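You operate a simulated robot arm through the tools that you are given. There is no shell and no other tool. Be economical: measure what you need, move in short steps, check, and stop when the job is done.

You are at the controls of a simulated robot arm. One attempt, no reset.

JOB
Stack the box marked "felt" from the bed top on top of the box marked "pads". Take the numbered black ring on the bed top and put it away on the riser of the wash bench. Put the coiled lead from the bed top on the top of the low wooden stand. Put one of the small elements from the front of the desk on top of the yellow carton. Put the teal knob pad on top of the teal carton. Take the white-rimmed baffle and leave it on top of the squat black lens. Put the stepped black lens cell on the top of the long bench away on the front of the desk. Fetch the roll of white tape and set it on top of the black plastic box. Take the bit block that says "B" from the top of the long bench and put it on the top shelf of the oak bookcase. Put the blue plastic box on the top of the long bench away on the high shelf over the optical bench. Put the fisheye lens that says "1" from the top of the long bench on top of the red carton and the fisheye lens that says "3" on top of the teal grease box. Do these in any order. Set down upright: teal knob pad, blue plastic box, fisheye lens.

It is judged by the outcome, as a careful person would: the job done as asked, and still so three seconds after it is handed in. It fails if anything else is knocked over, pushed out of place, dropped, spilled or broken.

ROBOT AND FRAMES
A 7-joint arm with a two-finger parallel gripper on a trunk, on a base that drives. Base frame: it is fixed to the floor where the robot stands at the start and does not move with it; the origin is under the middle of the robot, x ahead of it, y to its left, z up; the surface under the hand at the start is at about z = 450. Units: mm, rad, N and s.
With the tool pointing down near the work surface it reaches from about 100 to 780 mm from the robot's upright axis, wherever it stands. Its first joint turns from -2.897 to 2.897 rad. Places, roughly: bit block [-6000, -250, 750]; black plastic box [-6000, -750, 750]; blue plastic box [-5750, 250, 750]; box of pads, upright grey box, yellow plastic box [750, 0, 500]; coiled lead (12x8x6 cm) [700, -700, 500]; fisheye lens [-5750, 500, 750]; front of the desk [-1200, -1400, 700]; high shelf over the optical bench (12x34 cm) [-3760, -2300, 1560]; numbered black ring [750, -500, 500]; red carton (11x9x8 cm) [-5700, 600, 800]; riser of the wash bench (56x14 cm) [-2000, 2720, 900]; roll of white tape (9x9x3 cm) [-5800, -600, 800]; small element (3x3x2 cm) [-1300, -1300, 700]; squat black lens (7x7x4 cm) [-5600, -600, 800]; stepped black lens cell (4x4x3 cm) [-5700, -800, 800]; teal carton (13x10x6 cm) [-3200, 700, 300]; teal grease box [-6000, 0, 750]; teal knob pad (5x5x6 cm) [-4700, -2300, 1200]; top of the low wooden stand (20x22 cm) [-3360, -2300, 640]; top shelf of the oak bookcase [-6000, -1100, 1600]; white-rimmed baffle (5x5x2 cm) [-5600, -700, 800]; yellow carton (9x8x8 cm) [600, 0, 500]. Payload 3.43 kg.
The TCP is the grasp point between the finger pads, 30 mm short of the fingertips. In the tool frame z runs along the fingers and y along their closing line. The gripper opens to 94 mm. The fingers are 28 mm wide and 10 mm thick; the gripper's body (50 by 96 mm) begins 55 mm behind the TCP.
Orientation is told as [roll, pitch, yaw] about the base's x, y, z axes, in that order, counted from this pose: with the fingers straight down and closing along the base's y, the tool's x points along the base's -x, its y along +y and its z along -z.

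CONTROLS
- The arm moves only by the tool move_arm. Its argument "moves" is a list of rows, each a list of 3 entries, a list of its own where there are three numbers: the finger opening in mm, from 0 to 94, then the shift along the base's x, y, z in mm, then the turn, a rotation vector about the base's x, y, z in degrees. In form: [[jaw, [dx, dy, dz], [wx, wy, wz]], ...]. A call has 1 to 10 rows; each row shifts and turns the commanded pose from where the row before left it. Each row takes 0.2 s and may step no farther than 50 mm and 0.15 rad from the row before; otherwise, or with a gripper value out of range, the whole call is refused. Where a pose cannot be reached the arm comes as near as it can. A force on the tool above 40 N (or 10 N above the force at the start of the call, whichever is more), or a blocked arm, ends the call early, and 0.2 s more pass. Each finger travels about 45 mm/s and halts on what it meets, pressing with about 40 N; the grip force reading is that of the motor and also rises with nothing between the fingers. The clock runs only during rows and for 0.2 s after the last one: add rows that do not move to give the fingers time. The reply holds the time, the measured pose of the TCP, the force on the tool along the base axes, the opening and the grip force, in the units named above and with some noise, with the torque about the TCP (base axes, N m) and any sound that the robot's microphone picked up.
- Cameras (640 x 400 px; columns grow to the right, rows downward): "scene" is now at [466.1, 171.5, 1280.7]; the picture's right is [-0.70, -0.71, 0.00], its down [-0.64, 0.64, -0.43] and it looks along [0.31, -0.30, -0.90] (base axes); focal length 282 px, centre (320, 200). "wrist" rides on the gripper at [76, 14, -103] in the tool frame; the picture's right is [-0.18, 0.98, 0.00], its down [-0.75, -0.14, -0.64] and it looks along [-0.63, -0.12, 0.77] (tool axes); focal length 243 px, centre (320, 200). There is no depth. A picture from a camera that has moved, and an enlarged one, comes with that camera's place and axes in the base frame and with its lens.
- snapshot(camera): a new picture of that camera. The clock stands still meanwhile.
- lift_body(by): slides the trunk up (or, below 0, down) by that many mm; the arm and the scene camera ride with it, the base frame stays. It gives what a move gives, with no picture.
- steer(legs): drives the robot by 1 to 6 legs, each [ahead, left, turn to the left] in mm, mm and rad, along the robot's own axes; the way and the turn of a leg run together, so that a leg with both is an arc; at most 1500 mm and 3.142 rad a leg. The arm and the cameras ride along, it lands a little off, and it stops where it bumps. It gives what a move gives.
- pan_tilt(pan, tilt): turns the head with the scene camera to pan (to the left, within 1.798 rad either way) and tilt (down, from -0.506 to 1.204), counted from straight ahead of the robot. It gives what a move gives.
- inspect(camera, box): a new picture of the part [left, top, right, bottom] of that camera's present view, enlarged. The clock stands still meanwhile.
- close_job(): hands the job in; it is judged then, once.

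Work in short steps. Places have to be worked out from the pictures, the camera data and where the tool is seen: move nearer, look again, correct. Check each grasp and each placing, and mend what went wrong. You have 567 turns and 360 pictures in all, those below and enlarged ones among them. Open the gripper and draw the arm clear of the work before you hand the job in, unless the task says otherwise; then end with one line.

The tools are called after "Emit:" as name(argument=value, ...) on one line, values as JSON. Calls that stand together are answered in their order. move_arm: Moves the arm, as the interface text tells. Its arguments: {"type":"object","properties":{"moves":{"type":"array","items":{"type":"array"}}},"required":["moves"]} The other tools are called the same way: lift_body (by) slides the trunk up or down; steer (legs) drives the base; pan_tilt (pan, tilt) turns the head that bears the scene camera; snapshot (camera) takes a picture; inspect (camera, box) takes an enlarged picture of a part of a camera's view; close_job () hands the job in.

At the start:

```text
time_s: 0.0
position: [694.6, -38.4, 810.4]
tool_rot: [0.001, 0.0, 0.0]
ft_force: [-0.9, 0.0, 0.7]
torque: [-0.03, -0.01, -0.01]
grip_width: 94.0
finger_force: 0.0
trunk travel left (down, up): [-416.0, 74.0]
robot x, y, heading: [1.4, 2.9, 0.001]
head pan, tilt: [-0.78, 1.126]
```

scene: 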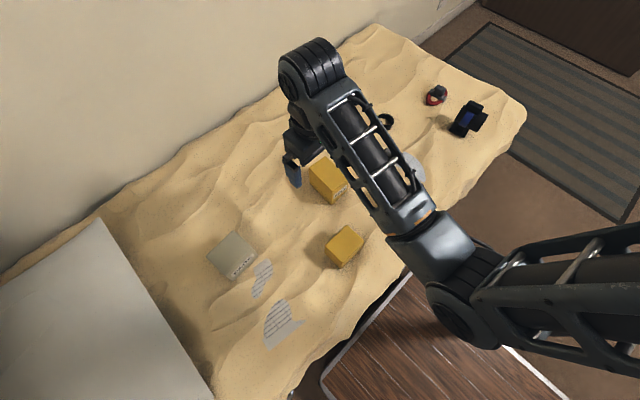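
wrist: 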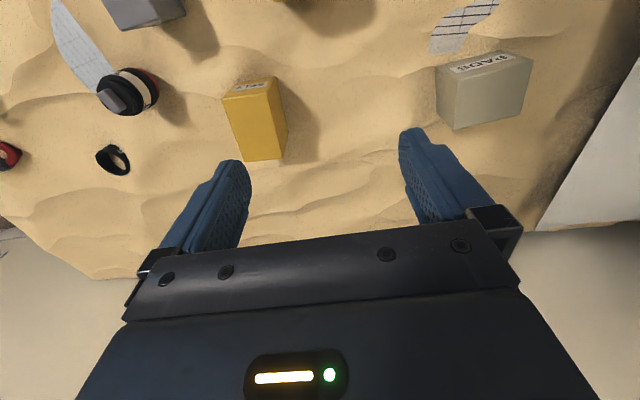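

I start by enlarging the views of the bed to read the labels.

Emit:
inspect(camera="wrist", box=[200, 40, 560, 200])

Emit:
inspect(camera="scene", box=[180, 60, 540, 360])

```text
1.78 times, centred on (380, 120) of wrist
camera zoom: at [619.0, -24.5, 912.9], right [0.18, 0.98, 0.0], down [0.75, -0.14, 0.64], along [0.63, -0.12, -0.77], focal length 431 px, centre (213, 342)
```

zoom: 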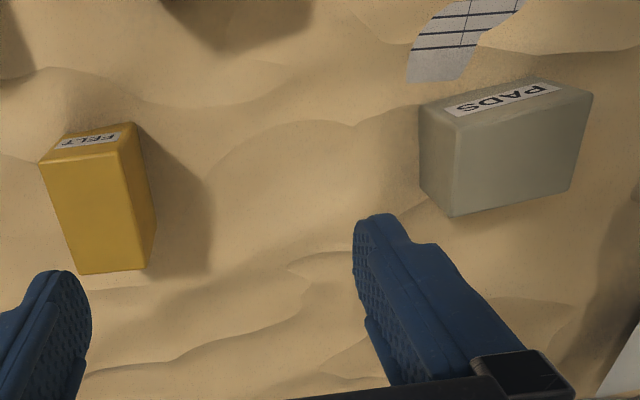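

```text
1.33 times, centred on (360, 210) of scene
camera zoom: at [466.1, 171.5, 1280.7], right [-0.7, -0.71, 0.0], down [-0.64, 0.64, -0.43], along [0.31, -0.3, -0.9], focal length 376 px, centre (267, 187)
```

zoom: 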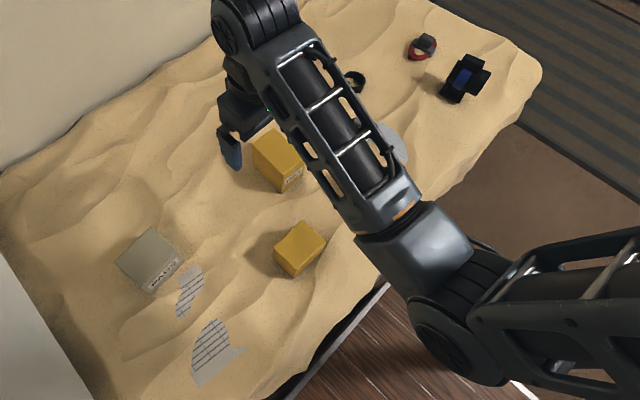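

The grey box is PADS at about [781, 207, top 530]. The tall yellow box is FELT at about [768, -163, top 525] and is about 72 mm wide in y. Both are at the edge of reach, so I look straight ahead and down to see how much room the base has in front of the bed.

Emit:
pan_tilt(pan=0.0, tilt=1.2)

Emit:
snapshot(camera="scene")

```text
time_s: 1.1
position: [694.2, -38.6, 809.5]
tool_rot: [0.0, 0.0, 0.0]
ft_force: [0.2, 0.6, -0.4]
torque: [0.0, 0.02, 0.01]
grip_width: 94.3
finger_force: 0.1
trunk travel left (down, up): [-416.0, 74.0]
robot x, y, heading: [-3.2, 1.1, -0.001]
head pan, tilt: [0.0, 1.201]
```

```text
355 pictures are left
camera scene: at [478.4, 214.7, 1276.3], right [0.0, -1.0, 0.0], down [-0.93, 0.0, -0.36], along [0.36, 0.0, -0.93], focal length 282 px, centre (320, 200)
```

scene: 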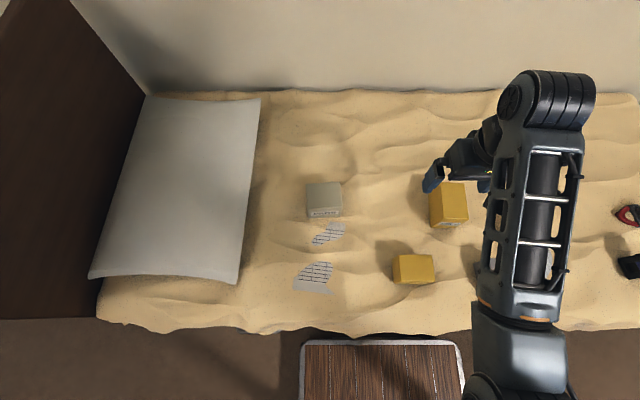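

The base has about 40 mm of room in front. I drive slightly ahead and to the right so that the FELT box is in reach.

Emit:
steer(legs=[[25, -80, 0]])

Emit:
snapshot(camera="wrist")

```text
time_s: 2.2
position: [718.4, -115.6, 810.5]
tool_rot: [0.001, -0.002, 0.003]
ft_force: [-0.6, 0.1, 0.5]
torque: [0.03, 0.0, -0.03]
grip_width: 94.1
finger_force: 0.1
trunk travel left (down, up): [-416.0, 74.0]
robot x, y, heading: [26.6, -83.5, 0.002]
head pan, tilt: [0.0, 1.201]
```

```text
354 pictures are left
camera wrist: at [644.0, -102.3, 912.9], right [0.18, 0.98, 0.0], down [0.75, -0.14, 0.64], along [0.63, -0.12, -0.77], focal length 243 px, centre (320, 200)
```

wrist: 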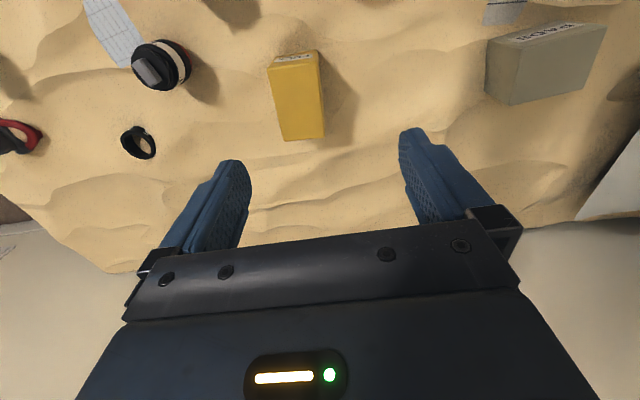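

FELT is centred at about [767, -159], about 70 mm wide and yawed about -3°. I move above it and come down to just over its top to check.

Emit:
move_arm(moves=[[94, [25, -22, 0], [0, 0, -3]], [94, [24, -22, -40], [0, 0, 0]], [94, [0, 0, -50], [0, 0, 0]], [94, [0, 0, -50], [0, 0, 0]], [94, [0, 0, -50], [0, 0, 0]], [94, [0, 0, -40], [0, 0, 0]], [94, [0, 0, 0], [0, 0, 0]]])

Emit:
snapshot(camera="wrist")

```text
refused: row 2 steps farther than a row can; nothing moved
```

```text
353 pictures are left
camera wrist: at [644.0, -102.3, 912.9], right [0.18, 0.98, 0.0], down [0.75, -0.14, 0.64], along [0.63, -0.12, -0.77], focal length 243 px, centre (320, 200)
```

wrist: 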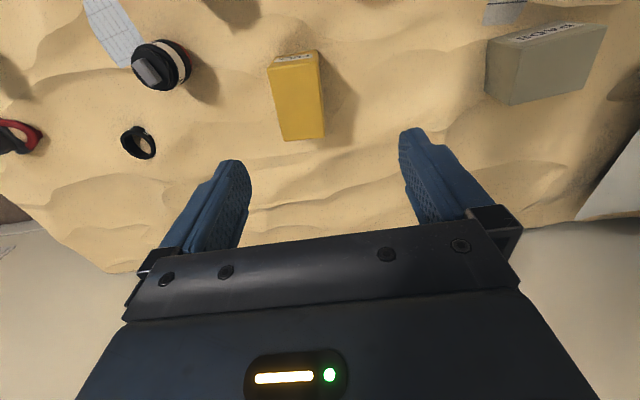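

One row was over 50 mm, so I split it into shorter rows.

Emit:
move_arm(moves=[[94, [25, -22, 0], [0, 0, -3]], [94, [24, -22, -20], [0, 0, 0]], [94, [0, 0, -50], [0, 0, 0]], [94, [0, 0, -50], [0, 0, 0]], [94, [0, 0, -50], [0, 0, 0]], [94, [0, 0, -50], [0, 0, 0]], [94, [0, 0, -10], [0, 0, 0]], [94, [0, 0, 0], [0, 0, 0]]])

Emit:
snapshot(camera="wrist")

```text
time_s: 4.0
position: [765.5, -158.1, 582.3]
tool_rot: [0.001, 0.001, -0.051]
ft_force: [0.0, 0.8, 0.5]
torque: [0.01, 0.0, 0.01]
grip_width: 94.2
finger_force: 0.1
trunk travel left (down, up): [-416.0, 74.0]
robot x, y, heading: [19.3, -78.7, -0.002]
head pan, tilt: [0.0, 1.201]
```

```text
352 pictures are left
camera wrist: at [691.0, -140.5, 683.9], right [0.23, 0.97, 0.0], down [0.75, -0.18, 0.64], along [0.62, -0.15, -0.77], focal length 243 px, centre (320, 200)
```

wrist: 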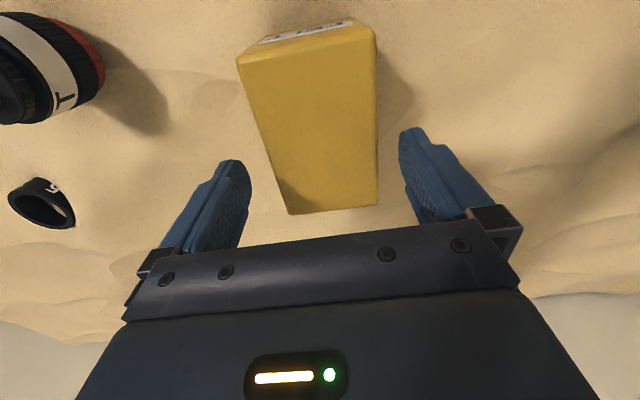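

The box sits between the fingers. I go down to z≈500 and close.

Emit:
move_arm(moves=[[94, [2, -1, -40], [0, 0, -1.5]], [94, [0, 0, -42], [0, 0, 0]], [60, [0, 0, 0], [0, 0, 0]], [60, [0, 0, 0], [0, 0, 0]], [60, [0, 0, 0], [0, 0, 0]], [60, [0, 0, 0], [0, 0, 0]]])

```text
time_s: 5.4
position: [770.5, -160.5, 498.9]
tool_rot: [-0.001, -0.001, -0.078]
ft_force: [1.8, -0.2, 1.3]
torque: [0.01, -0.25, 0.01]
grip_width: 74.0
finger_force: 39.7
trunk travel left (down, up): [-416.0, 74.0]
robot x, y, heading: [24.5, -78.4, -0.001]
head pan, tilt: [0.0, 1.201]
```

I have it at 74 mm wide. I lift it and then drive sideways toward the PADS box.

Emit:
move_arm(moves=[[50, [0, 0, 40], [0, 0, 0]], [50, [0, 0, 50], [0, 0, 0]], [50, [0, 0, 50], [0, 0, 0]], [50, [0, 0, 40], [0, 0, 4.5]]])

Emit:
steer(legs=[[0, 260, 0]])

Emit:
snapshot(camera="scene")

Emit:
snapshot(camera="wrist")

```text
time_s: 6.4
position: [769.4, -161.3, 677.9]
tool_rot: [0.0, 0.001, 0.004]
ft_force: [0.6, 0.0, -2.5]
torque: [0.01, -0.01, -0.02]
grip_width: 74.3
finger_force: 40.0
trunk travel left (down, up): [-416.0, 74.0]
robot x, y, heading: [24.9, -81.0, 0.003]
head pan, tilt: [0.0, 1.201]
```

```text
time_s: 8.2
position: [768.7, 98.5, 677.2]
tool_rot: [0.002, 0.001, 0.004]
ft_force: [0.0, -0.2, -3.4]
torque: [0.0, -0.04, -0.02]
grip_width: 74.1
finger_force: 39.6
trunk travel left (down, up): [-416.0, 74.0]
robot x, y, heading: [26.1, 176.2, 0.003]
head pan, tilt: [0.0, 1.201]
```

```text
351 pictures are left
camera scene: at [501.5, 395.3, 1276.3], right [0.01, -1.0, 0.0], down [-0.93, -0.01, -0.36], along [0.36, 0.0, -0.93], focal length 282 px, centre (320, 200)
```

scene: 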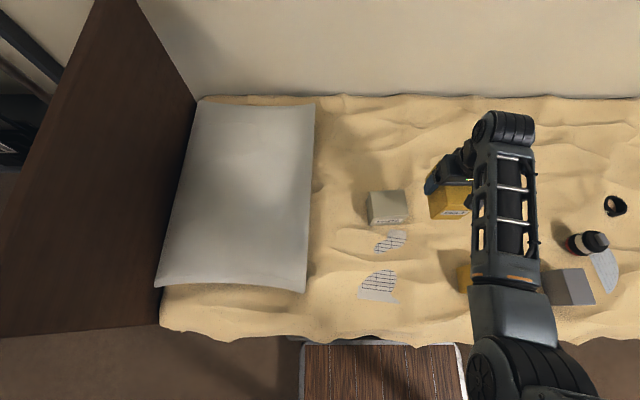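

```text
350 pictures are left
camera wrist: at [693.9, 112.2, 780.8], right [0.18, 0.98, 0.0], down [0.75, -0.14, 0.64], along [0.63, -0.11, -0.77], focal length 243 px, centre (320, 200)
```

wrist: 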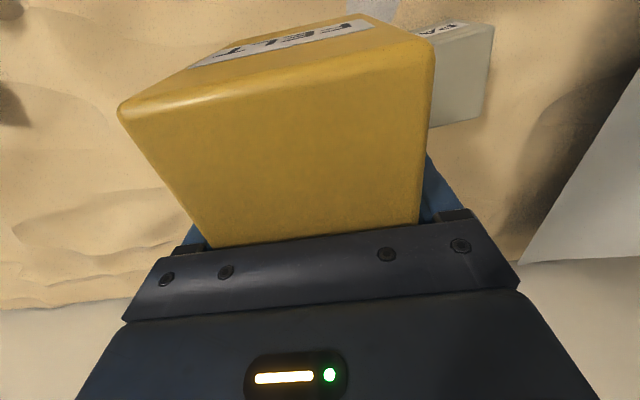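

PADS' top centre comes out at about [778, 204] from this view. I move over it, lower partway, and look.

Emit:
move_arm(moves=[[50, [3, 40, 0], [0, 0, 0]], [50, [3, 40, 0], [0, 0, 0]], [50, [2, 26, 0], [0, 0, 0]], [50, [0, 0, -40], [0, 0, 0]], [50, [0, 0, 0], [0, 0, 0]]])

Emit:
inspect(camera="scene", box=[300, 120, 500, 280])

Emit:
snapshot(camera="wrist")

```text
time_s: 9.4
position: [775.5, 205.9, 634.4]
tool_rot: [0.0, 0.002, 0.006]
ft_force: [-0.2, -0.1, -2.9]
torque: [0.0, -0.06, 0.01]
grip_width: 73.8
finger_force: 40.3
trunk travel left (down, up): [-416.0, 74.0]
robot x, y, heading: [23.2, 176.0, 0.008]
head pan, tilt: [0.0, 1.201]
```

```text
2.50 times, centred on (400, 200) of scene
camera zoom: at [501.4, 395.4, 1276.3], right [0.01, -1.0, 0.0], down [-0.93, -0.01, -0.36], along [0.36, 0.0, -0.93], focal length 706 px, centre (120, 200)
```

zoom: 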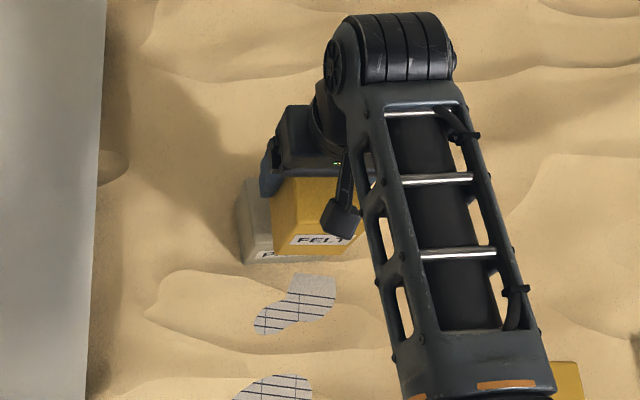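

```text
348 pictures are left
camera wrist: at [700.1, 219.7, 737.3], right [0.18, 0.98, 0.0], down [0.75, -0.14, 0.64], along [0.63, -0.11, -0.77], focal length 243 px, centre (320, 200)
```

wrist: 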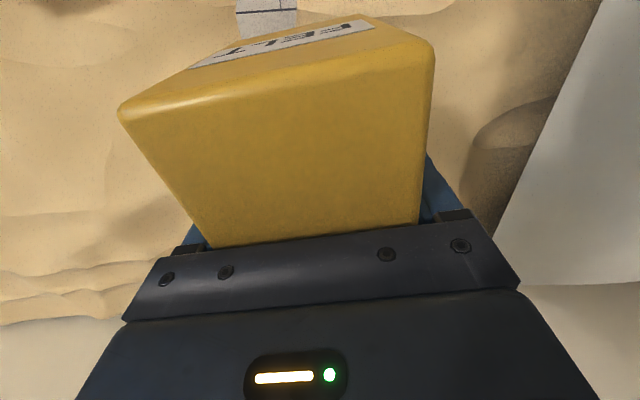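

The box is over PADS with a small overhang toward me. I lower in fine steps until there is contact.

Emit:
move_arm(moves=[[50, [4, 0, -30], [0, 0, 0]], [50, [0, 0, -8], [0, 0, 0]], [50, [0, 0, -6], [0, 0, 0]], [50, [0, 0, -6], [0, 0, 0]], [50, [0, 0, -6], [0, 0, 0]], [50, [0, 0, 0], [0, 0, 0]]])

```text
time_s: 10.8
position: [784.0, 204.7, 584.9]
tool_rot: [-0.001, -0.007, 0.006]
ft_force: [-0.1, 1.8, 39.0]
torque: [-0.06, -0.06, 0.06]
grip_width: 73.8
finger_force: 40.0
trunk travel left (down, up): [-416.0, 74.0]
robot x, y, heading: [25.5, 180.1, 0.006]
head pan, tilt: [0.0, 1.201]
```

It touched down at 39 N. I ease off, open, and rise.

Emit:
move_arm(moves=[[50, [0, 0, 4], [0, 0, 0]], [94, [0, 0, 0], [0, 0, 0]], [94, [0, 0, 0], [0, 0, 0]], [94, [0, 0, 0], [0, 0, 0]], [94, [0, 0, 40], [0, 0, 0]], [94, [0, 0, 50], [0, 0, 0]], [94, [0, 0, 50], [0, 0, 0]]])

Emit:
snapshot(camera="wrist")

```text
time_s: 12.4
position: [780.8, 200.6, 725.4]
tool_rot: [0.0, 0.002, 0.005]
ft_force: [-0.1, 1.4, -0.6]
torque: [0.03, -0.04, 0.01]
grip_width: 94.2
finger_force: 0.2
trunk travel left (down, up): [-416.0, 74.0]
robot x, y, heading: [22.1, 180.4, 0.005]
head pan, tilt: [0.0, 1.201]
```

```text
347 pictures are left
camera wrist: at [706.1, 213.9, 827.2], right [0.18, 0.98, 0.0], down [0.76, -0.14, 0.64], along [0.63, -0.12, -0.77], focal length 243 px, centre (320, 200)
```

wrist: 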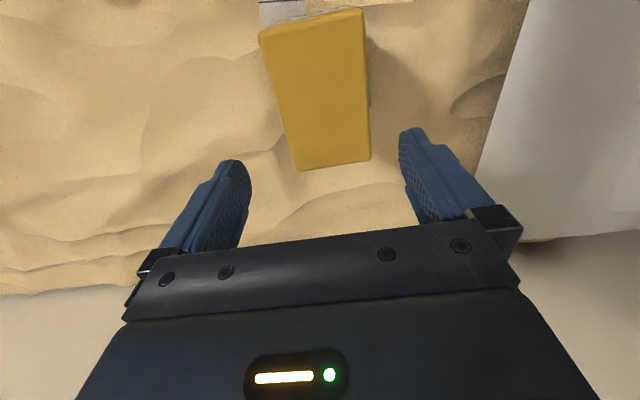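

FELT is released on top. Next is the ring at about [800, -508], so I drive right along the bed, then check both the stack and the ring.

Emit:
steer(legs=[[15, -660, 0]])

Emit:
snapshot(camera="wrist")

Emit:
snapshot(camera="scene")

```text
time_s: 16.1
position: [796.9, -477.1, 724.2]
tool_rot: [0.0, -0.001, -0.009]
ft_force: [0.6, 0.6, -0.1]
torque: [0.01, 0.01, 0.01]
grip_width: 94.2
finger_force: 0.0
trunk travel left (down, up): [-416.0, 74.0]
robot x, y, heading: [41.6, -490.8, -0.011]
head pan, tilt: [0.0, 1.201]
```

```text
346 pictures are left
camera wrist: at [722.0, -462.8, 827.2], right [0.19, 0.98, 0.0], down [0.75, -0.15, 0.64], along [0.63, -0.12, -0.77], focal length 243 px, centre (320, 200)
```

wrist: 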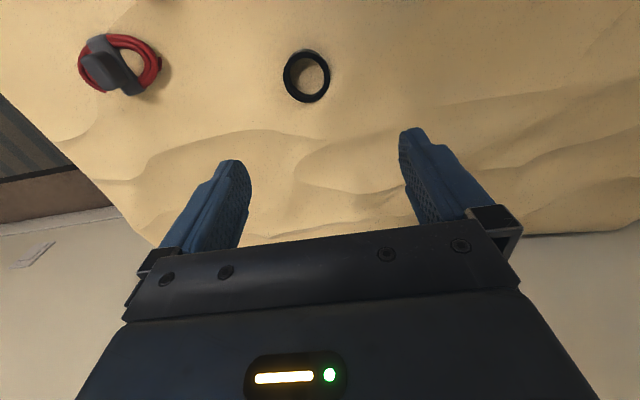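

```text
345 pictures are left
camera scene: at [519.2, -278.9, 1276.3], right [-0.01, -1.0, 0.0], down [-0.93, 0.01, -0.36], along [0.36, 0.0, -0.93], focal length 282 px, centre (320, 200)
```

scene: 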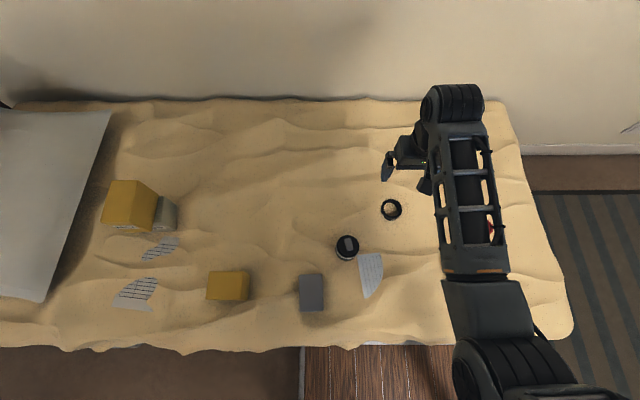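

The stack stands. The ring is centred at about [800, -494] with an outer diameter of about 62 mm. I move above it and down for a closer look.

Emit:
move_arm(moves=[[94, [2, -17, 0], [0, 0, 0]], [94, [0, 0, -50], [0, 0, 0]], [94, [0, 0, -50], [0, 0, 0]], [94, [0, 0, -50], [0, 0, 0]], [94, [0, 0, -30], [0, 0, 0]], [94, [0, 0, 0], [0, 0, 0]]])

Emit:
snapshot(camera="wrist")

```text
time_s: 17.5
position: [800.8, -493.1, 541.9]
tool_rot: [0.0, -0.001, -0.009]
ft_force: [0.6, 0.1, 0.4]
torque: [-0.01, 0.04, 0.02]
grip_width: 93.9
finger_force: 0.0
trunk travel left (down, up): [-416.0, 74.0]
robot x, y, heading: [45.4, -492.7, -0.01]
head pan, tilt: [0.0, 1.201]
```

```text
344 pictures are left
camera wrist: at [725.3, -478.7, 645.0], right [0.19, 0.98, 0.0], down [0.75, -0.15, 0.64], along [0.63, -0.12, -0.77], focal length 243 px, centre (320, 200)
```

wrist: 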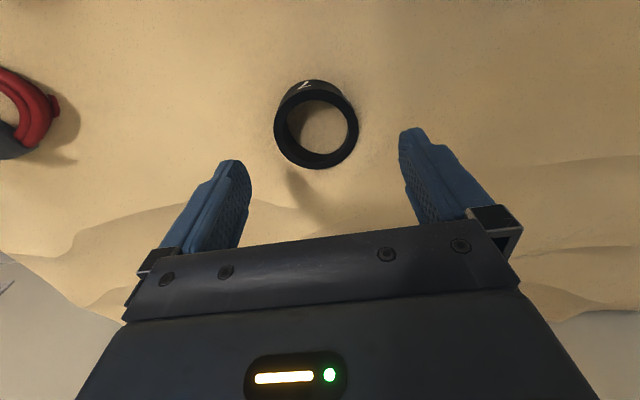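

The ring is about 60 mm across and centred under the tool. I descend carefully with the fingers open, stopping on any contact, and then close.

Emit:
move_arm(moves=[[94, [-3, -1, -40], [0, 0, 0]], [94, [0, 0, -8], [0, 0, 0]], [94, [0, 0, -5], [0, 0, 0]], [40, [0, 0, 0], [0, 0, 0]], [40, [0, 0, 0], [0, 0, 0]], [40, [0, 0, 0], [0, 0, 0]], [40, [0, 0, 0], [0, 0, 0]], [40, [0, 0, 0], [0, 0, 0]]])

Emit:
snapshot(camera="wrist")

```text
time_s: 19.3
position: [796.2, -497.8, 492.9]
tool_rot: [0.0, 0.0, -0.009]
ft_force: [0.4, -0.9, -0.4]
torque: [-0.01, -0.01, -0.03]
grip_width: 60.4
finger_force: 39.4
trunk travel left (down, up): [-416.0, 74.0]
robot x, y, heading: [37.6, -486.3, -0.006]
head pan, tilt: [0.0, 1.201]
```

```text
343 pictures are left
camera wrist: at [721.1, -481.4, 594.9], right [0.19, 0.98, 0.0], down [0.75, -0.15, 0.64], along [0.63, -0.12, -0.77], focal length 243 px, centre (320, 200)
```

wrist: 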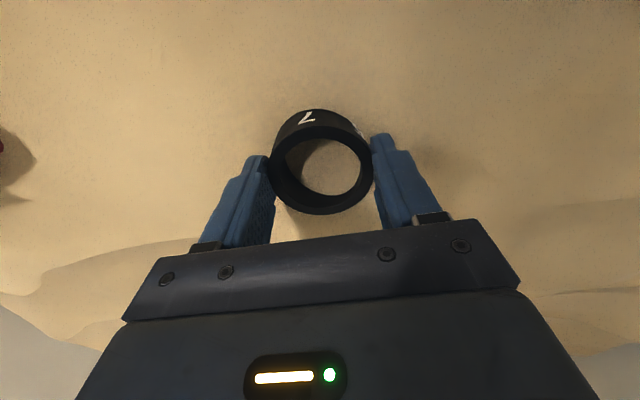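

The ring, numbered 7, is held at 60 mm. I lift and then back away from the bed.

Emit:
move_arm(moves=[[40, [0, 0, 50], [0, 0, 0]], [40, [0, 0, 50], [0, 0, 0]], [40, [0, 0, 50], [0, 0, 0]], [40, [0, 0, 50], [0, 0, 0]], [40, [0, 0, 50], [0, 0, 0]], [40, [-50, 0, 0], [0, 0, 0]], [40, [-50, 0, 0], [0, 0, 0]], [40, [-50, 0, 0], [0, 0, 0]], [40, [-50, 0, 0], [0, 0, 0]], [40, [-50, 0, 0], [0, 0, 0]]])

Emit:
steer(legs=[[-400, 0, 0]])

Emit:
pan_tilt(pan=1.7, tilt=0.45)

Emit:
snapshot(camera="scene")

Emit:
snapshot(camera="wrist")

```text
time_s: 21.5
position: [545.9, -492.4, 742.0]
tool_rot: [0.0, 0.001, -0.009]
ft_force: [0.3, 0.2, -1.3]
torque: [-0.03, 0.0, 0.01]
grip_width: 60.2
finger_force: 40.0
trunk travel left (down, up): [-416.0, 74.0]
robot x, y, heading: [41.4, -491.0, -0.008]
head pan, tilt: [0.0, 1.201]
```

```text
time_s: 24.0
position: [155.9, -490.9, 740.6]
tool_rot: [0.0, 0.001, -0.012]
ft_force: [-0.1, 0.6, 0.4]
torque: [-0.01, -0.03, -0.03]
grip_width: 59.8
finger_force: 39.7
trunk travel left (down, up): [-416.0, 74.0]
robot x, y, heading: [-350.8, -490.0, -0.011]
head pan, tilt: [0.0, 1.201]
```

```text
time_s: 25.7
position: [155.9, -491.5, 742.6]
tool_rot: [0.001, -0.002, -0.012]
ft_force: [-0.8, -0.4, 0.1]
torque: [-0.02, 0.0, 0.02]
grip_width: 60.5
finger_force: 40.5
trunk travel left (down, up): [-416.0, 74.0]
robot x, y, heading: [-352.6, -486.9, -0.011]
head pan, tilt: [1.7, 0.45]
```

```text
342 pictures are left
camera scene: at [63.5, -184.9, 1334.5], right [0.99, 0.12, 0.0], down [0.05, -0.43, -0.9], along [-0.1, 0.89, -0.44], focal length 282 px, centre (320, 200)
```

scene: 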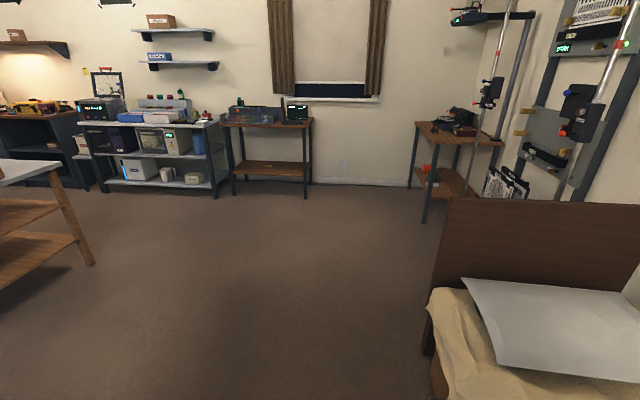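

```text
341 pictures are left
camera wrist: at [80.6, -477.2, 844.4], right [0.2, 0.98, 0.0], down [0.75, -0.15, 0.64], along [0.63, -0.13, -0.77], focal length 243 px, centre (320, 200)
```

wrist: 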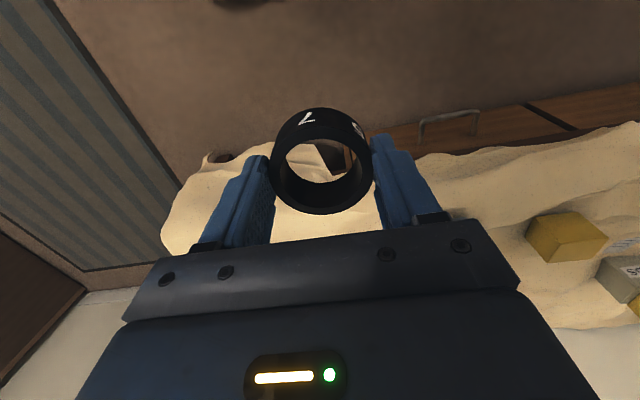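

The wash bench is the light-topped one against the far wall, with its front edge at y≈2500 and the riser at its back. I turn left and drive an L path around the table on the left.

Emit:
steer(legs=[[0, 0, 1.582], [1500, 0, 0], [900, 0, 0]])

Emit:
pan_tilt(pan=0.8, tilt=0.6)

Emit:
snapshot(camera="scene")

```text
time_s: 27.9
position: [67.4, -225.9, 741.5]
tool_rot: [-0.002, 0.003, 0.486]
ft_force: [-0.3, -0.8, -0.3]
torque: [0.01, 0.01, -0.02]
grip_width: 60.2
finger_force: 39.7
trunk travel left (down, up): [-416.0, 74.0]
robot x, y, heading: [-380.3, -463.6, 0.486]
head pan, tilt: [1.7, 0.45]
stopped in leg 1: the robot was blocked; the commanded pose is now the measured one
```

```text
time_s: 29.1
position: [65.5, -224.6, 741.2]
tool_rot: [-0.001, 0.001, 0.487]
ft_force: [0.2, -0.4, -1.5]
torque: [-0.01, 0.03, 0.0]
grip_width: 60.3
finger_force: 39.9
trunk travel left (down, up): [-416.0, 74.0]
robot x, y, heading: [-381.3, -460.0, 0.488]
head pan, tilt: [0.799, 0.6]
```

```text
340 pictures are left
camera scene: at [-83.7, 10.0, 1320.9], right [0.96, -0.28, 0.0], down [-0.16, -0.54, -0.83], along [0.23, 0.79, -0.56], focal length 282 px, centre (320, 200)
```

scene: 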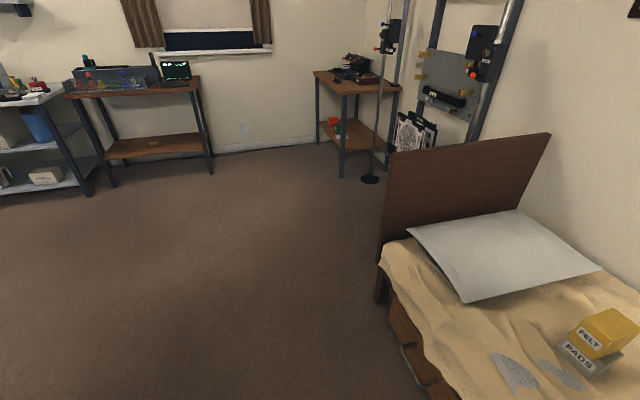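

The turn was blocked. I look around on both sides for what I touched.

Emit:
pan_tilt(pan=1.798, tilt=0.8)

Emit:
snapshot(camera="scene")

Emit:
pan_tilt(pan=-1.5, tilt=0.7)

Emit:
snapshot(camera="scene")

```text
time_s: 30.4
position: [67.1, -225.6, 741.3]
tool_rot: [-0.003, 0.001, 0.487]
ft_force: [0.7, 1.4, -0.8]
torque: [0.01, 0.06, -0.01]
grip_width: 60.0
finger_force: 39.5
trunk travel left (down, up): [-416.0, 74.0]
robot x, y, heading: [-386.8, -462.5, 0.484]
head pan, tilt: [1.798, 0.799]
```

```text
339 pictures are left
camera scene: at [-161.2, -13.9, 1304.1], right [0.76, 0.65, 0.0], down [0.47, -0.54, -0.7], along [-0.46, 0.53, -0.72], focal length 282 px, centre (320, 200)
```

scene: 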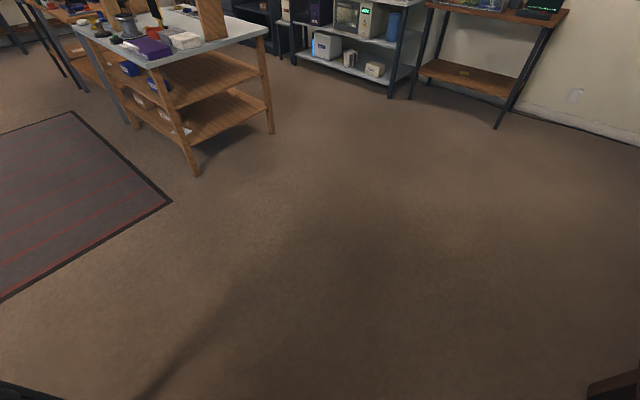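

```text
time_s: 33.1
position: [67.3, -225.8, 742.7]
tool_rot: [-0.002, 0.001, 0.487]
ft_force: [-0.3, -0.1, 0.4]
torque: [0.04, 0.0, 0.0]
grip_width: 60.5
finger_force: 39.9
trunk travel left (down, up): [-416.0, 74.0]
robot x, y, heading: [-382.8, -464.9, 0.487]
head pan, tilt: [-1.499, 0.7]
```

```text
338 pictures are left
camera scene: at [-63.3, -146.9, 1312.3], right [-0.85, -0.53, 0.0], down [-0.34, 0.55, -0.76], along [0.41, -0.65, -0.64], focal length 282 px, centre (320, 200)
```

scene: 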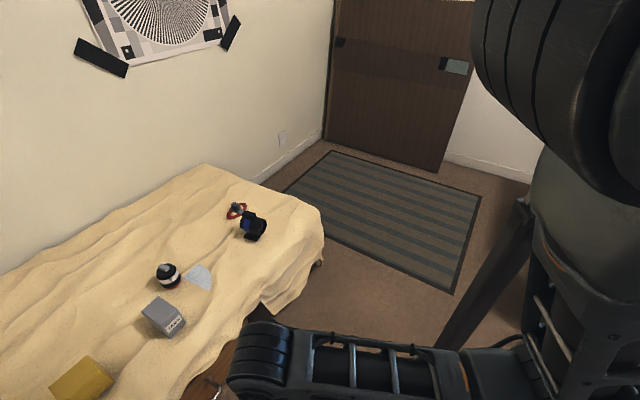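

The rear corner most likely touched the desk behind me. I shift straight away from it, toward +y, before turning.

Emit:
steer(legs=[[234, 442, 0], [0, 0, 1.083]])

Emit:
pan_tilt(pan=1.798, tilt=0.6)

Emit:
snapshot(camera="scene")

```text
time_s: 38.9
position: [-402.1, 555.7, 741.3]
tool_rot: [0.0, 0.001, 1.594]
ft_force: [-0.4, -1.1, -0.8]
torque: [0.02, 0.02, -0.01]
grip_width: 60.1
finger_force: 40.0
trunk travel left (down, up): [-416.0, 74.0]
robot x, y, heading: [-390.3, 53.1, 1.599]
head pan, tilt: [-1.499, 0.7]
```

```text
time_s: 41.7
position: [-403.0, 553.6, 741.6]
tool_rot: [-0.001, 0.003, 1.596]
ft_force: [0.3, 0.6, -0.9]
torque: [0.0, 0.0, 0.0]
grip_width: 60.1
finger_force: 40.3
trunk travel left (down, up): [-416.0, 74.0]
robot x, y, heading: [-392.8, 45.8, 1.599]
head pan, tilt: [1.798, 0.6]
```

```text
337 pictures are left
camera scene: at [-700.9, 441.8, 1320.9], right [-0.25, 0.97, 0.0], down [0.55, 0.14, -0.83], along [-0.8, -0.21, -0.56], focal length 282 px, centre (320, 200)
```

scene: 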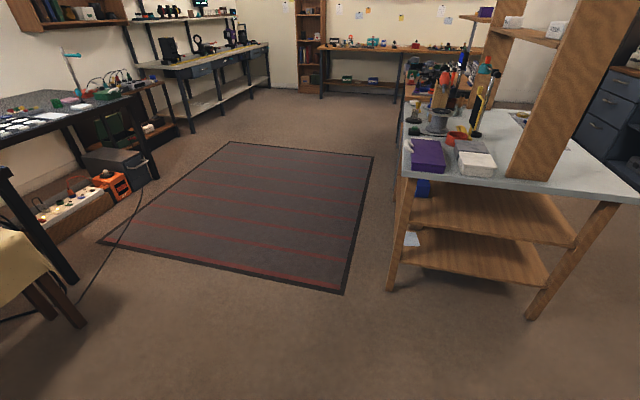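

Now I have a clear view of the room. The central bench spans x<-1800 and y 590–1275. I raise the arm and drive up to the wash bench.

Emit:
move_arm(moves=[[40, [0, 0, 50], [0, 0, 0]], [40, [0, 0, 50], [0, 0, 0]], [40, [0, 0, 50], [0, 0, 0]], [40, [0, 0, 50], [0, 0, 0]], [40, [0, 0, 50], [0, 0, 0]], [40, [0, 0, 50], [0, 0, 0]], [40, [0, 0, 30], [0, 0, 0]]])

Emit:
steer(legs=[[0, 0, -0.028], [1500, 0, 0], [400, 0, 0], [0, 1100, 0]])

Emit:
pan_tilt(pan=0.5, tilt=0.5)

Emit:
snapshot(camera="scene")

```text
time_s: 43.4
position: [-504.1, 611.4, 1019.8]
tool_rot: [-0.055, 0.027, 2.0]
ft_force: [0.6, -0.5, 0.2]
torque: [-0.02, 0.01, 0.0]
grip_width: 60.0
finger_force: 40.0
out of reach, approached as far as the arm can: row 2, 3, 4, 5, 6, 7
trunk travel left (down, up): [-416.0, 74.0]
robot x, y, heading: [-390.3, 48.3, 1.598]
head pan, tilt: [1.798, 0.6]
stopped in row 7: the arm was blocked; the commanded pose is now the measured one
```

```text
time_s: 58.6
position: [-1510.9, 2573.5, 1019.6]
tool_rot: [-0.054, 0.027, 1.934]
ft_force: [-0.4, 0.5, -1.0]
torque: [0.02, 0.0, -0.02]
grip_width: 60.1
finger_force: 40.3
trunk travel left (down, up): [-416.0, 74.0]
robot x, y, heading: [-1432.7, 2004.1, 1.531]
head pan, tilt: [1.798, 0.6]
```

```text
time_s: 60.1
position: [-1510.5, 2574.6, 1019.6]
tool_rot: [-0.054, 0.027, 1.933]
ft_force: [-0.2, -0.8, -0.7]
torque: [0.02, -0.02, -0.01]
grip_width: 60.4
finger_force: 40.1
trunk travel left (down, up): [-416.0, 74.0]
robot x, y, heading: [-1434.9, 2006.6, 1.532]
head pan, tilt: [0.499, 0.499]
```

```text
336 pictures are left
camera scene: at [-1672.7, 2514.8, 1330.0], right [0.9, 0.44, 0.0], down [0.21, -0.43, -0.88], along [-0.39, 0.79, -0.48], focal length 282 px, centre (320, 200)
```

scene: 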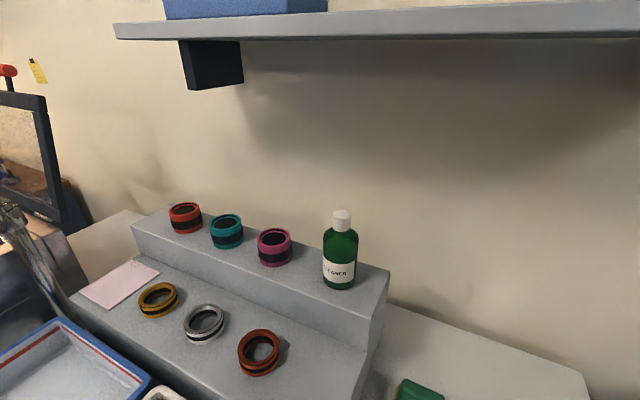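

The lower step matches the riser at [-2000, 2720, 900] and carries gold, silver and copper rings, with its right end free around x≈-1775. I lift the trunk, square up the tool, and move closer.

Emit:
lift_body(by=74)

Emit:
steer(legs=[[0, 0, 0.039], [50, 270, 0]])

Emit:
move_arm(moves=[[40, [0, 0, 0], [3, -1.5, -7]], [40, [0, 0, 0], [0, 0, -7]], [40, [0, 0, 0], [0, 0, -7]]])

Emit:
snapshot(camera="scene")

```text
time_s: 61.2
position: [-1511.6, 2574.5, 1093.9]
tool_rot: [-0.054, 0.027, 1.934]
ft_force: [0.1, 0.4, -1.6]
torque: [-0.01, 0.01, 0.0]
grip_width: 60.2
finger_force: 39.8
trunk travel left (down, up): [-490.0, 0.0]
robot x, y, heading: [-1435.1, 2003.6, 1.527]
head pan, tilt: [0.499, 0.499]
```

```text
time_s: 63.5
position: [-1804.9, 2618.6, 1094.5]
tool_rot: [-0.054, 0.025, 1.975]
ft_force: [0.1, -0.3, -0.7]
torque: [0.02, 0.01, -0.03]
grip_width: 60.0
finger_force: 40.1
trunk travel left (down, up): [-490.0, 0.0]
robot x, y, heading: [-1703.0, 2052.2, 1.57]
head pan, tilt: [0.499, 0.499]
```

```text
time_s: 64.3
position: [-1805.8, 2622.2, 1090.0]
tool_rot: [-0.108, -0.012, 1.611]
ft_force: [-0.4, -0.4, -0.2]
torque: [0.0, -0.03, -0.01]
grip_width: 60.2
finger_force: 40.2
out of reach, approached as far as the arm can: row 1
trunk travel left (down, up): [-490.0, 0.0]
robot x, y, heading: [-1709.2, 2050.1, 1.575]
head pan, tilt: [0.499, 0.499]
```

```text
335 pictures are left
camera scene: at [-1964.2, 2552.4, 1403.9], right [0.88, 0.48, 0.0], down [0.23, -0.42, -0.88], along [-0.42, 0.77, -0.48], focal length 282 px, centre (320, 200)
```

scene: 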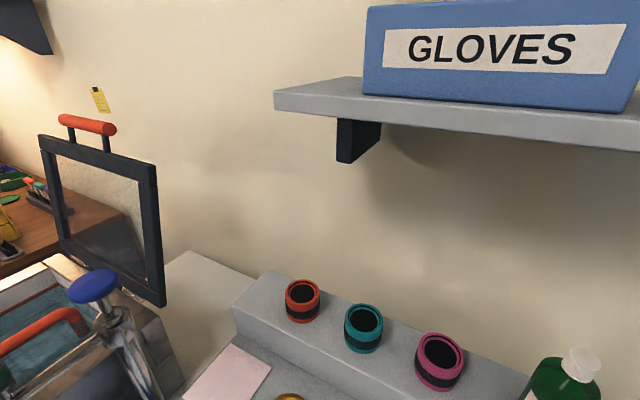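

I bring the tool over the free end, lower a little, straighten the tilt, and aim the head at it.

Emit:
move_arm(moves=[[40, [10, 30, -30], [0, 0, 0]], [40, [10, 34, -25], [3, 0, 0]], [40, [10, 34, -25], [3, 0.7, -2]], [40, [0, 0, 0], [0, 0, 0]]])

Emit:
pan_tilt(pan=-0.5, tilt=0.95)

Emit:
snapshot(camera="scene")

Emit:
snapshot(camera="wrist")

```text
time_s: 65.3
position: [-1777.8, 2724.3, 1010.7]
tool_rot: [-0.084, -0.118, 1.571]
ft_force: [0.3, 0.7, 0.2]
torque: [0.04, 0.0, 0.01]
grip_width: 60.3
finger_force: 40.7
trunk travel left (down, up): [-490.0, 0.0]
robot x, y, heading: [-1702.1, 2051.2, 1.569]
head pan, tilt: [0.499, 0.499]
```

```text
time_s: 66.6
position: [-1777.6, 2723.7, 1011.1]
tool_rot: [-0.087, -0.119, 1.573]
ft_force: [-0.4, -0.5, -0.1]
torque: [-0.02, -0.03, -0.01]
grip_width: 60.5
finger_force: 39.5
trunk travel left (down, up): [-490.0, 0.0]
robot x, y, heading: [-1705.9, 2050.4, 1.576]
head pan, tilt: [-0.499, 0.949]
```

```text
334 pictures are left
camera scene: at [-1885.8, 2536.5, 1366.4], right [0.88, -0.48, 0.0], down [-0.39, -0.71, -0.58], along [0.28, 0.51, -0.81], focal length 282 px, centre (320, 200)
```

scene: 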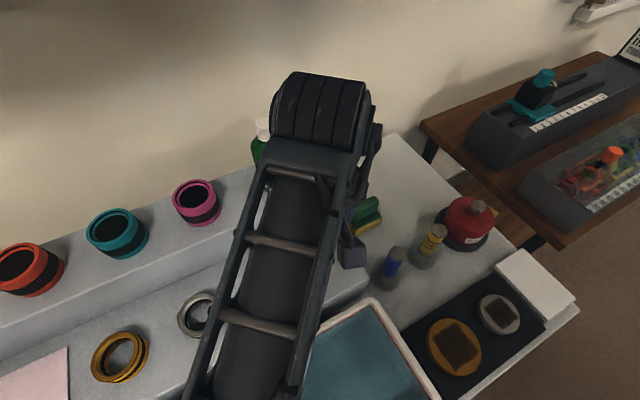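

```text
333 pictures are left
camera wrist: at [-1799.8, 2636.0, 1102.7], right [-0.98, 0.19, -0.06], down [0.08, 0.67, 0.74], along [0.18, 0.72, -0.67], focal length 243 px, centre (320, 200)
```

wrist: 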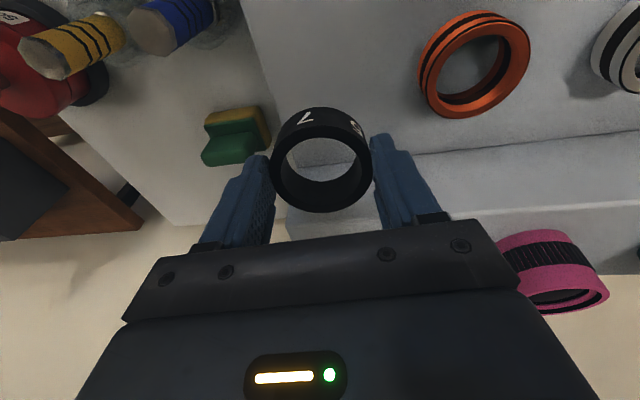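

The riser's right end is at about x=-1725 and the copper ring at about -1881, so I aim for x=-1786, y=2716. I correct the tilt (-6.8° about x, +5° about y) and lower.

Emit:
move_arm(moves=[[40, [-4, -4, -10], [-6.8, 0, 0]], [40, [-4, -4, -15], [0, 5, 0]], [40, [0, 0, -20], [0, 0, 0]], [40, [0, 0, 0], [0, 0, 0]]])

Emit:
snapshot(camera="wrist")

```text
time_s: 67.6
position: [-1785.1, 2715.4, 968.0]
tool_rot: [0.0, -0.001, 1.571]
ft_force: [-0.5, -0.8, -0.6]
torque: [0.01, -0.01, 0.03]
grip_width: 60.1
finger_force: 40.5
trunk travel left (down, up): [-490.0, 0.0]
robot x, y, heading: [-1705.1, 2051.8, 1.57]
head pan, tilt: [-0.499, 0.949]
```

```text
332 pictures are left
camera wrist: at [-1798.5, 2638.7, 1069.8], right [-0.98, 0.18, 0.0], down [0.14, 0.75, 0.64], along [0.12, 0.63, -0.77], focal length 243 px, centre (320, 200)
```

wrist: 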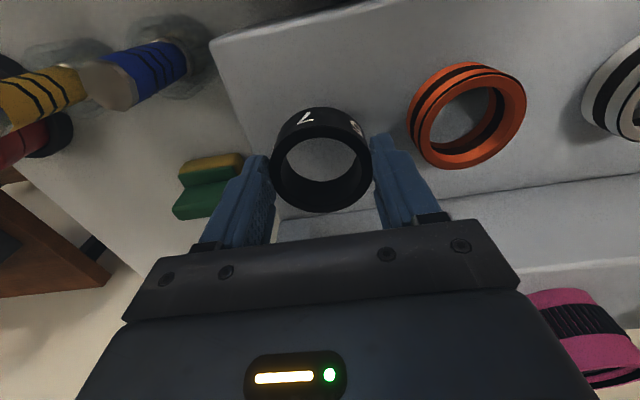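

Clear. I lower gently until contact.

Emit:
move_arm(moves=[[40, [0, 0, -18], [0, 0, 0]], [40, [0, 0, -6], [0, 0, 0]], [40, [0, 0, -5], [0, 0, 0]], [40, [0, 0, -5], [0, 0, 0]], [40, [0, 0, -5], [0, 0, 0]]])

```text
time_s: 68.8
position: [-1786.2, 2713.4, 934.6]
tool_rot: [-0.001, -0.004, 1.571]
ft_force: [0.1, -4.0, 18.6]
torque: [-0.36, 0.16, 0.0]
grip_width: 60.2
finger_force: 40.2
trunk travel left (down, up): [-490.0, 0.0]
robot x, y, heading: [-1708.1, 2053.2, 1.577]
head pan, tilt: [-0.499, 0.949]
stopped in row 5: the force on the tool passed its limit at 47 N (the readings are from after the stop); the commanded pose is now the measured one
```

Contact at 935. I ease up 1 mm, open to 76, and rise.

Emit:
move_arm(moves=[[40, [0, 0, 1], [0, 0, 0]], [76, [0, 0, 0], [0, 0, 0]], [76, [0, 0, 0], [0, 0, 0]], [76, [0, 0, 0], [0, 0, 0]], [76, [0, 0, 30], [0, 0, 0]], [76, [0, 0, 40], [0, 0, 0]], [76, [0, 0, 0], [0, 0, 0]]])

Emit:
snapshot(camera="wrist")

```text
time_s: 70.3
position: [-1787.5, 2714.0, 1002.8]
tool_rot: [-0.002, -0.004, 1.573]
ft_force: [0.3, 0.2, 0.6]
torque: [-0.01, 0.01, 0.02]
grip_width: 75.9
finger_force: 0.0
trunk travel left (down, up): [-490.0, 0.0]
robot x, y, heading: [-1706.2, 2051.5, 1.573]
head pan, tilt: [-0.499, 0.949]
```

```text
331 pictures are left
camera wrist: at [-1801.1, 2637.5, 1104.3], right [-0.98, 0.18, 0.0], down [0.14, 0.75, 0.64], along [0.12, 0.63, -0.76], focal length 243 px, centre (320, 200)
```

wrist: 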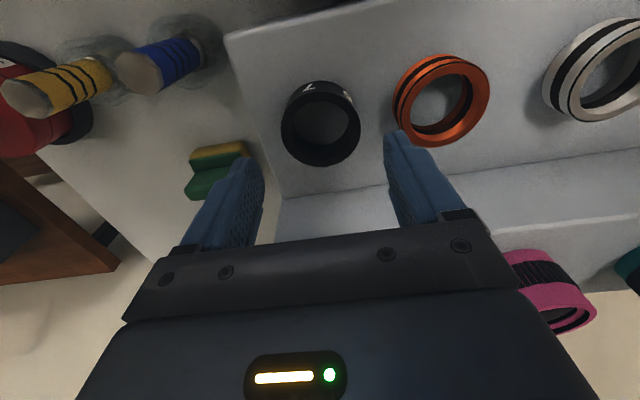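

The ring rests on the riser between the copper ring and the end. Now I go back to the bed for the coiled lead.

Emit:
steer(legs=[[-100, 0, 0], [0, -1300, 0], [-1500, 0, 0], [-400, 0, 0], [0, 0, -1.573], [430, 0, 0]])

Emit:
lift_body(by=-74)

```text
time_s: 92.4
position: [729.5, 277.3, 1002.2]
tool_rot: [-0.001, -0.004, 0.06]
ft_force: [-0.2, 0.5, 0.5]
torque: [0.0, 0.0, 0.0]
grip_width: 76.0
finger_force: 0.1
trunk travel left (down, up): [-490.0, 0.0]
robot x, y, heading: [72.2, 157.8, 0.064]
head pan, tilt: [-0.499, 0.949]
```

```text
time_s: 93.5
position: [729.5, 276.4, 927.3]
tool_rot: [0.0, -0.003, 0.059]
ft_force: [0.9, 0.7, 0.6]
torque: [0.03, 0.02, -0.02]
grip_width: 76.1
finger_force: 0.1
trunk travel left (down, up): [-416.0, 74.0]
robot x, y, heading: [68.8, 156.5, 0.062]
head pan, tilt: [-0.499, 0.949]
```

I straighten the heading and slide right to the lead.

Emit:
steer(legs=[[-20, 0, -0.062], [0, -700, 0]])

Emit:
pan_tilt(pan=-0.5, tilt=1.1)

Emit:
snapshot(camera="wrist")

Emit:
snapshot(camera="scene")

```text
time_s: 97.8
position: [713.5, -462.2, 928.8]
tool_rot: [-0.001, -0.004, -0.007]
ft_force: [-0.5, -0.1, -0.5]
torque: [0.0, -0.02, -0.03]
grip_width: 75.9
finger_force: 0.1
trunk travel left (down, up): [-416.0, 74.0]
robot x, y, heading: [51.8, -539.9, -0.005]
head pan, tilt: [-0.499, 0.949]
```

```text
time_s: 98.5
position: [713.2, -462.6, 927.6]
tool_rot: [0.0, -0.005, -0.006]
ft_force: [0.4, 0.1, 0.8]
torque: [0.0, -0.01, 0.03]
grip_width: 76.0
finger_force: 0.1
trunk travel left (down, up): [-416.0, 74.0]
robot x, y, heading: [51.4, -541.3, -0.012]
head pan, tilt: [-0.499, 1.1]
```

```text
330 pictures are left
camera wrist: at [637.3, -447.6, 1030.1], right [0.19, 0.98, 0.0], down [0.75, -0.14, 0.64], along [0.63, -0.12, -0.76], focal length 243 px, centre (320, 200)
```

wrist: 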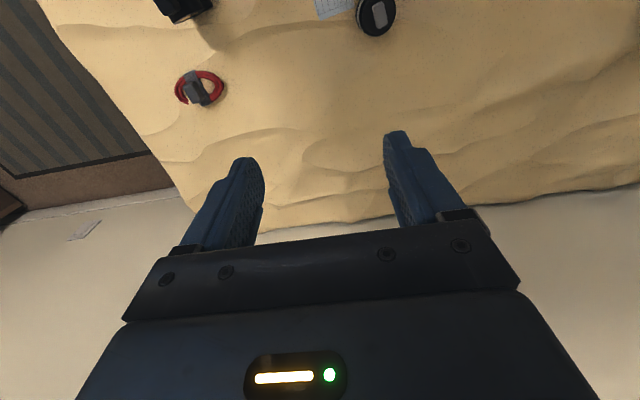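

```text
329 pictures are left
camera scene: at [528.2, -358.0, 1282.2], right [-0.48, -0.88, 0.0], down [-0.78, 0.43, -0.45], along [0.4, -0.22, -0.89], focal length 282 px, centre (320, 200)
```

scene: 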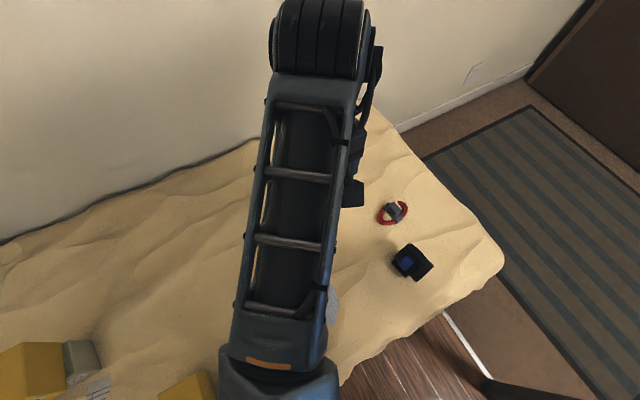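

Emit:
inspect(camera="scene", box=[350, 180, 470, 300])

Emit:
inspect(camera="wrist", box=[140, 0, 260, 120])

```text
3.33 times, centred on (410, 240) of scene
camera zoom: at [528.2, -358.0, 1282.2], right [-0.48, -0.88, 0.0], down [-0.78, 0.43, -0.45], along [0.4, -0.22, -0.89], focal length 941 px, centre (20, 67)
```

zoom: 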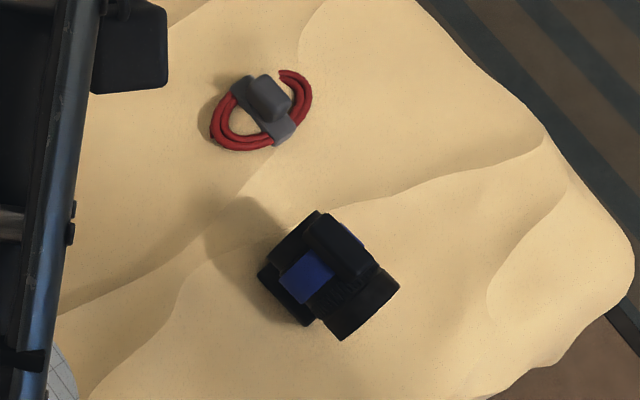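

```text
3.33 times, centred on (200, 60) of wrist
camera zoom: at [637.3, -447.6, 1030.1], right [0.19, 0.98, 0.0], down [0.75, -0.14, 0.64], along [0.63, -0.12, -0.76], focal length 809 px, centre (720, 667)
```

zoom: 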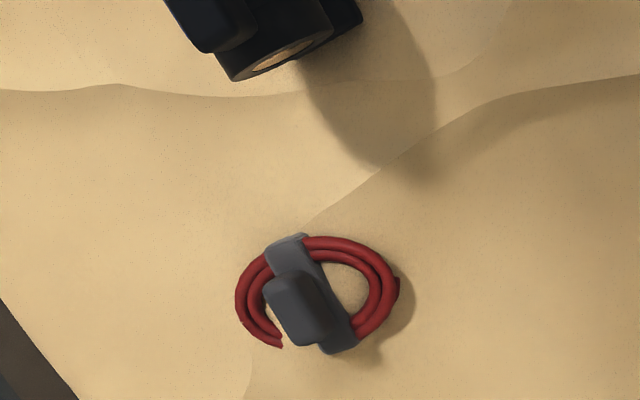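

The red coil with the grey block on its strap is the lead. Its block is at about [739, -734, 505], with the strap running about 22° off x. I move over it, turn the tool 22°, and close in.

Emit:
move_arm(moves=[[76, [5, -46, -10], [0, 0, 7]], [76, [5, -46, -10], [0, 0, 7]], [76, [5, -46, -10], [0, 0, 8]], [76, [5, -46, -10], [0, 0, 0]], [76, [5, -46, -10], [0, 0, 0]], [76, [1, -41, -20], [0, 0, 0]], [76, [0, 0, -50], [0, 0, 0]], [76, [0, 0, -50], [0, 0, 0]], [76, [0, 0, -50], [0, 0, 0]], [76, [0, 0, -50], [0, 0, 0]]])

Emit:
snapshot(camera="wrist")

```text
time_s: 100.7
position: [738.8, -736.4, 656.1]
tool_rot: [0.0, -0.004, 0.378]
ft_force: [-0.1, 0.4, -0.3]
torque: [0.02, -0.04, 0.01]
grip_width: 76.1
finger_force: 0.0
trunk travel left (down, up): [-416.0, 74.0]
robot x, y, heading: [48.6, -540.8, -0.002]
head pan, tilt: [-0.499, 1.1]
```

```text
326 pictures are left
camera wrist: at [662.9, -750.7, 758.1], right [-0.19, 0.98, 0.0], down [0.75, 0.15, 0.64], along [0.63, 0.12, -0.76], focal length 243 px, centre (320, 200)
```

wrist: 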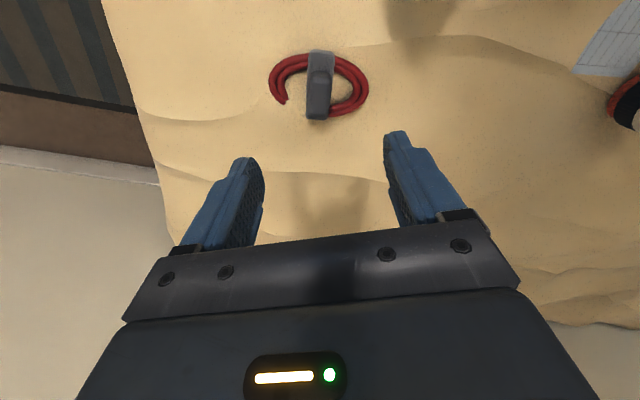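

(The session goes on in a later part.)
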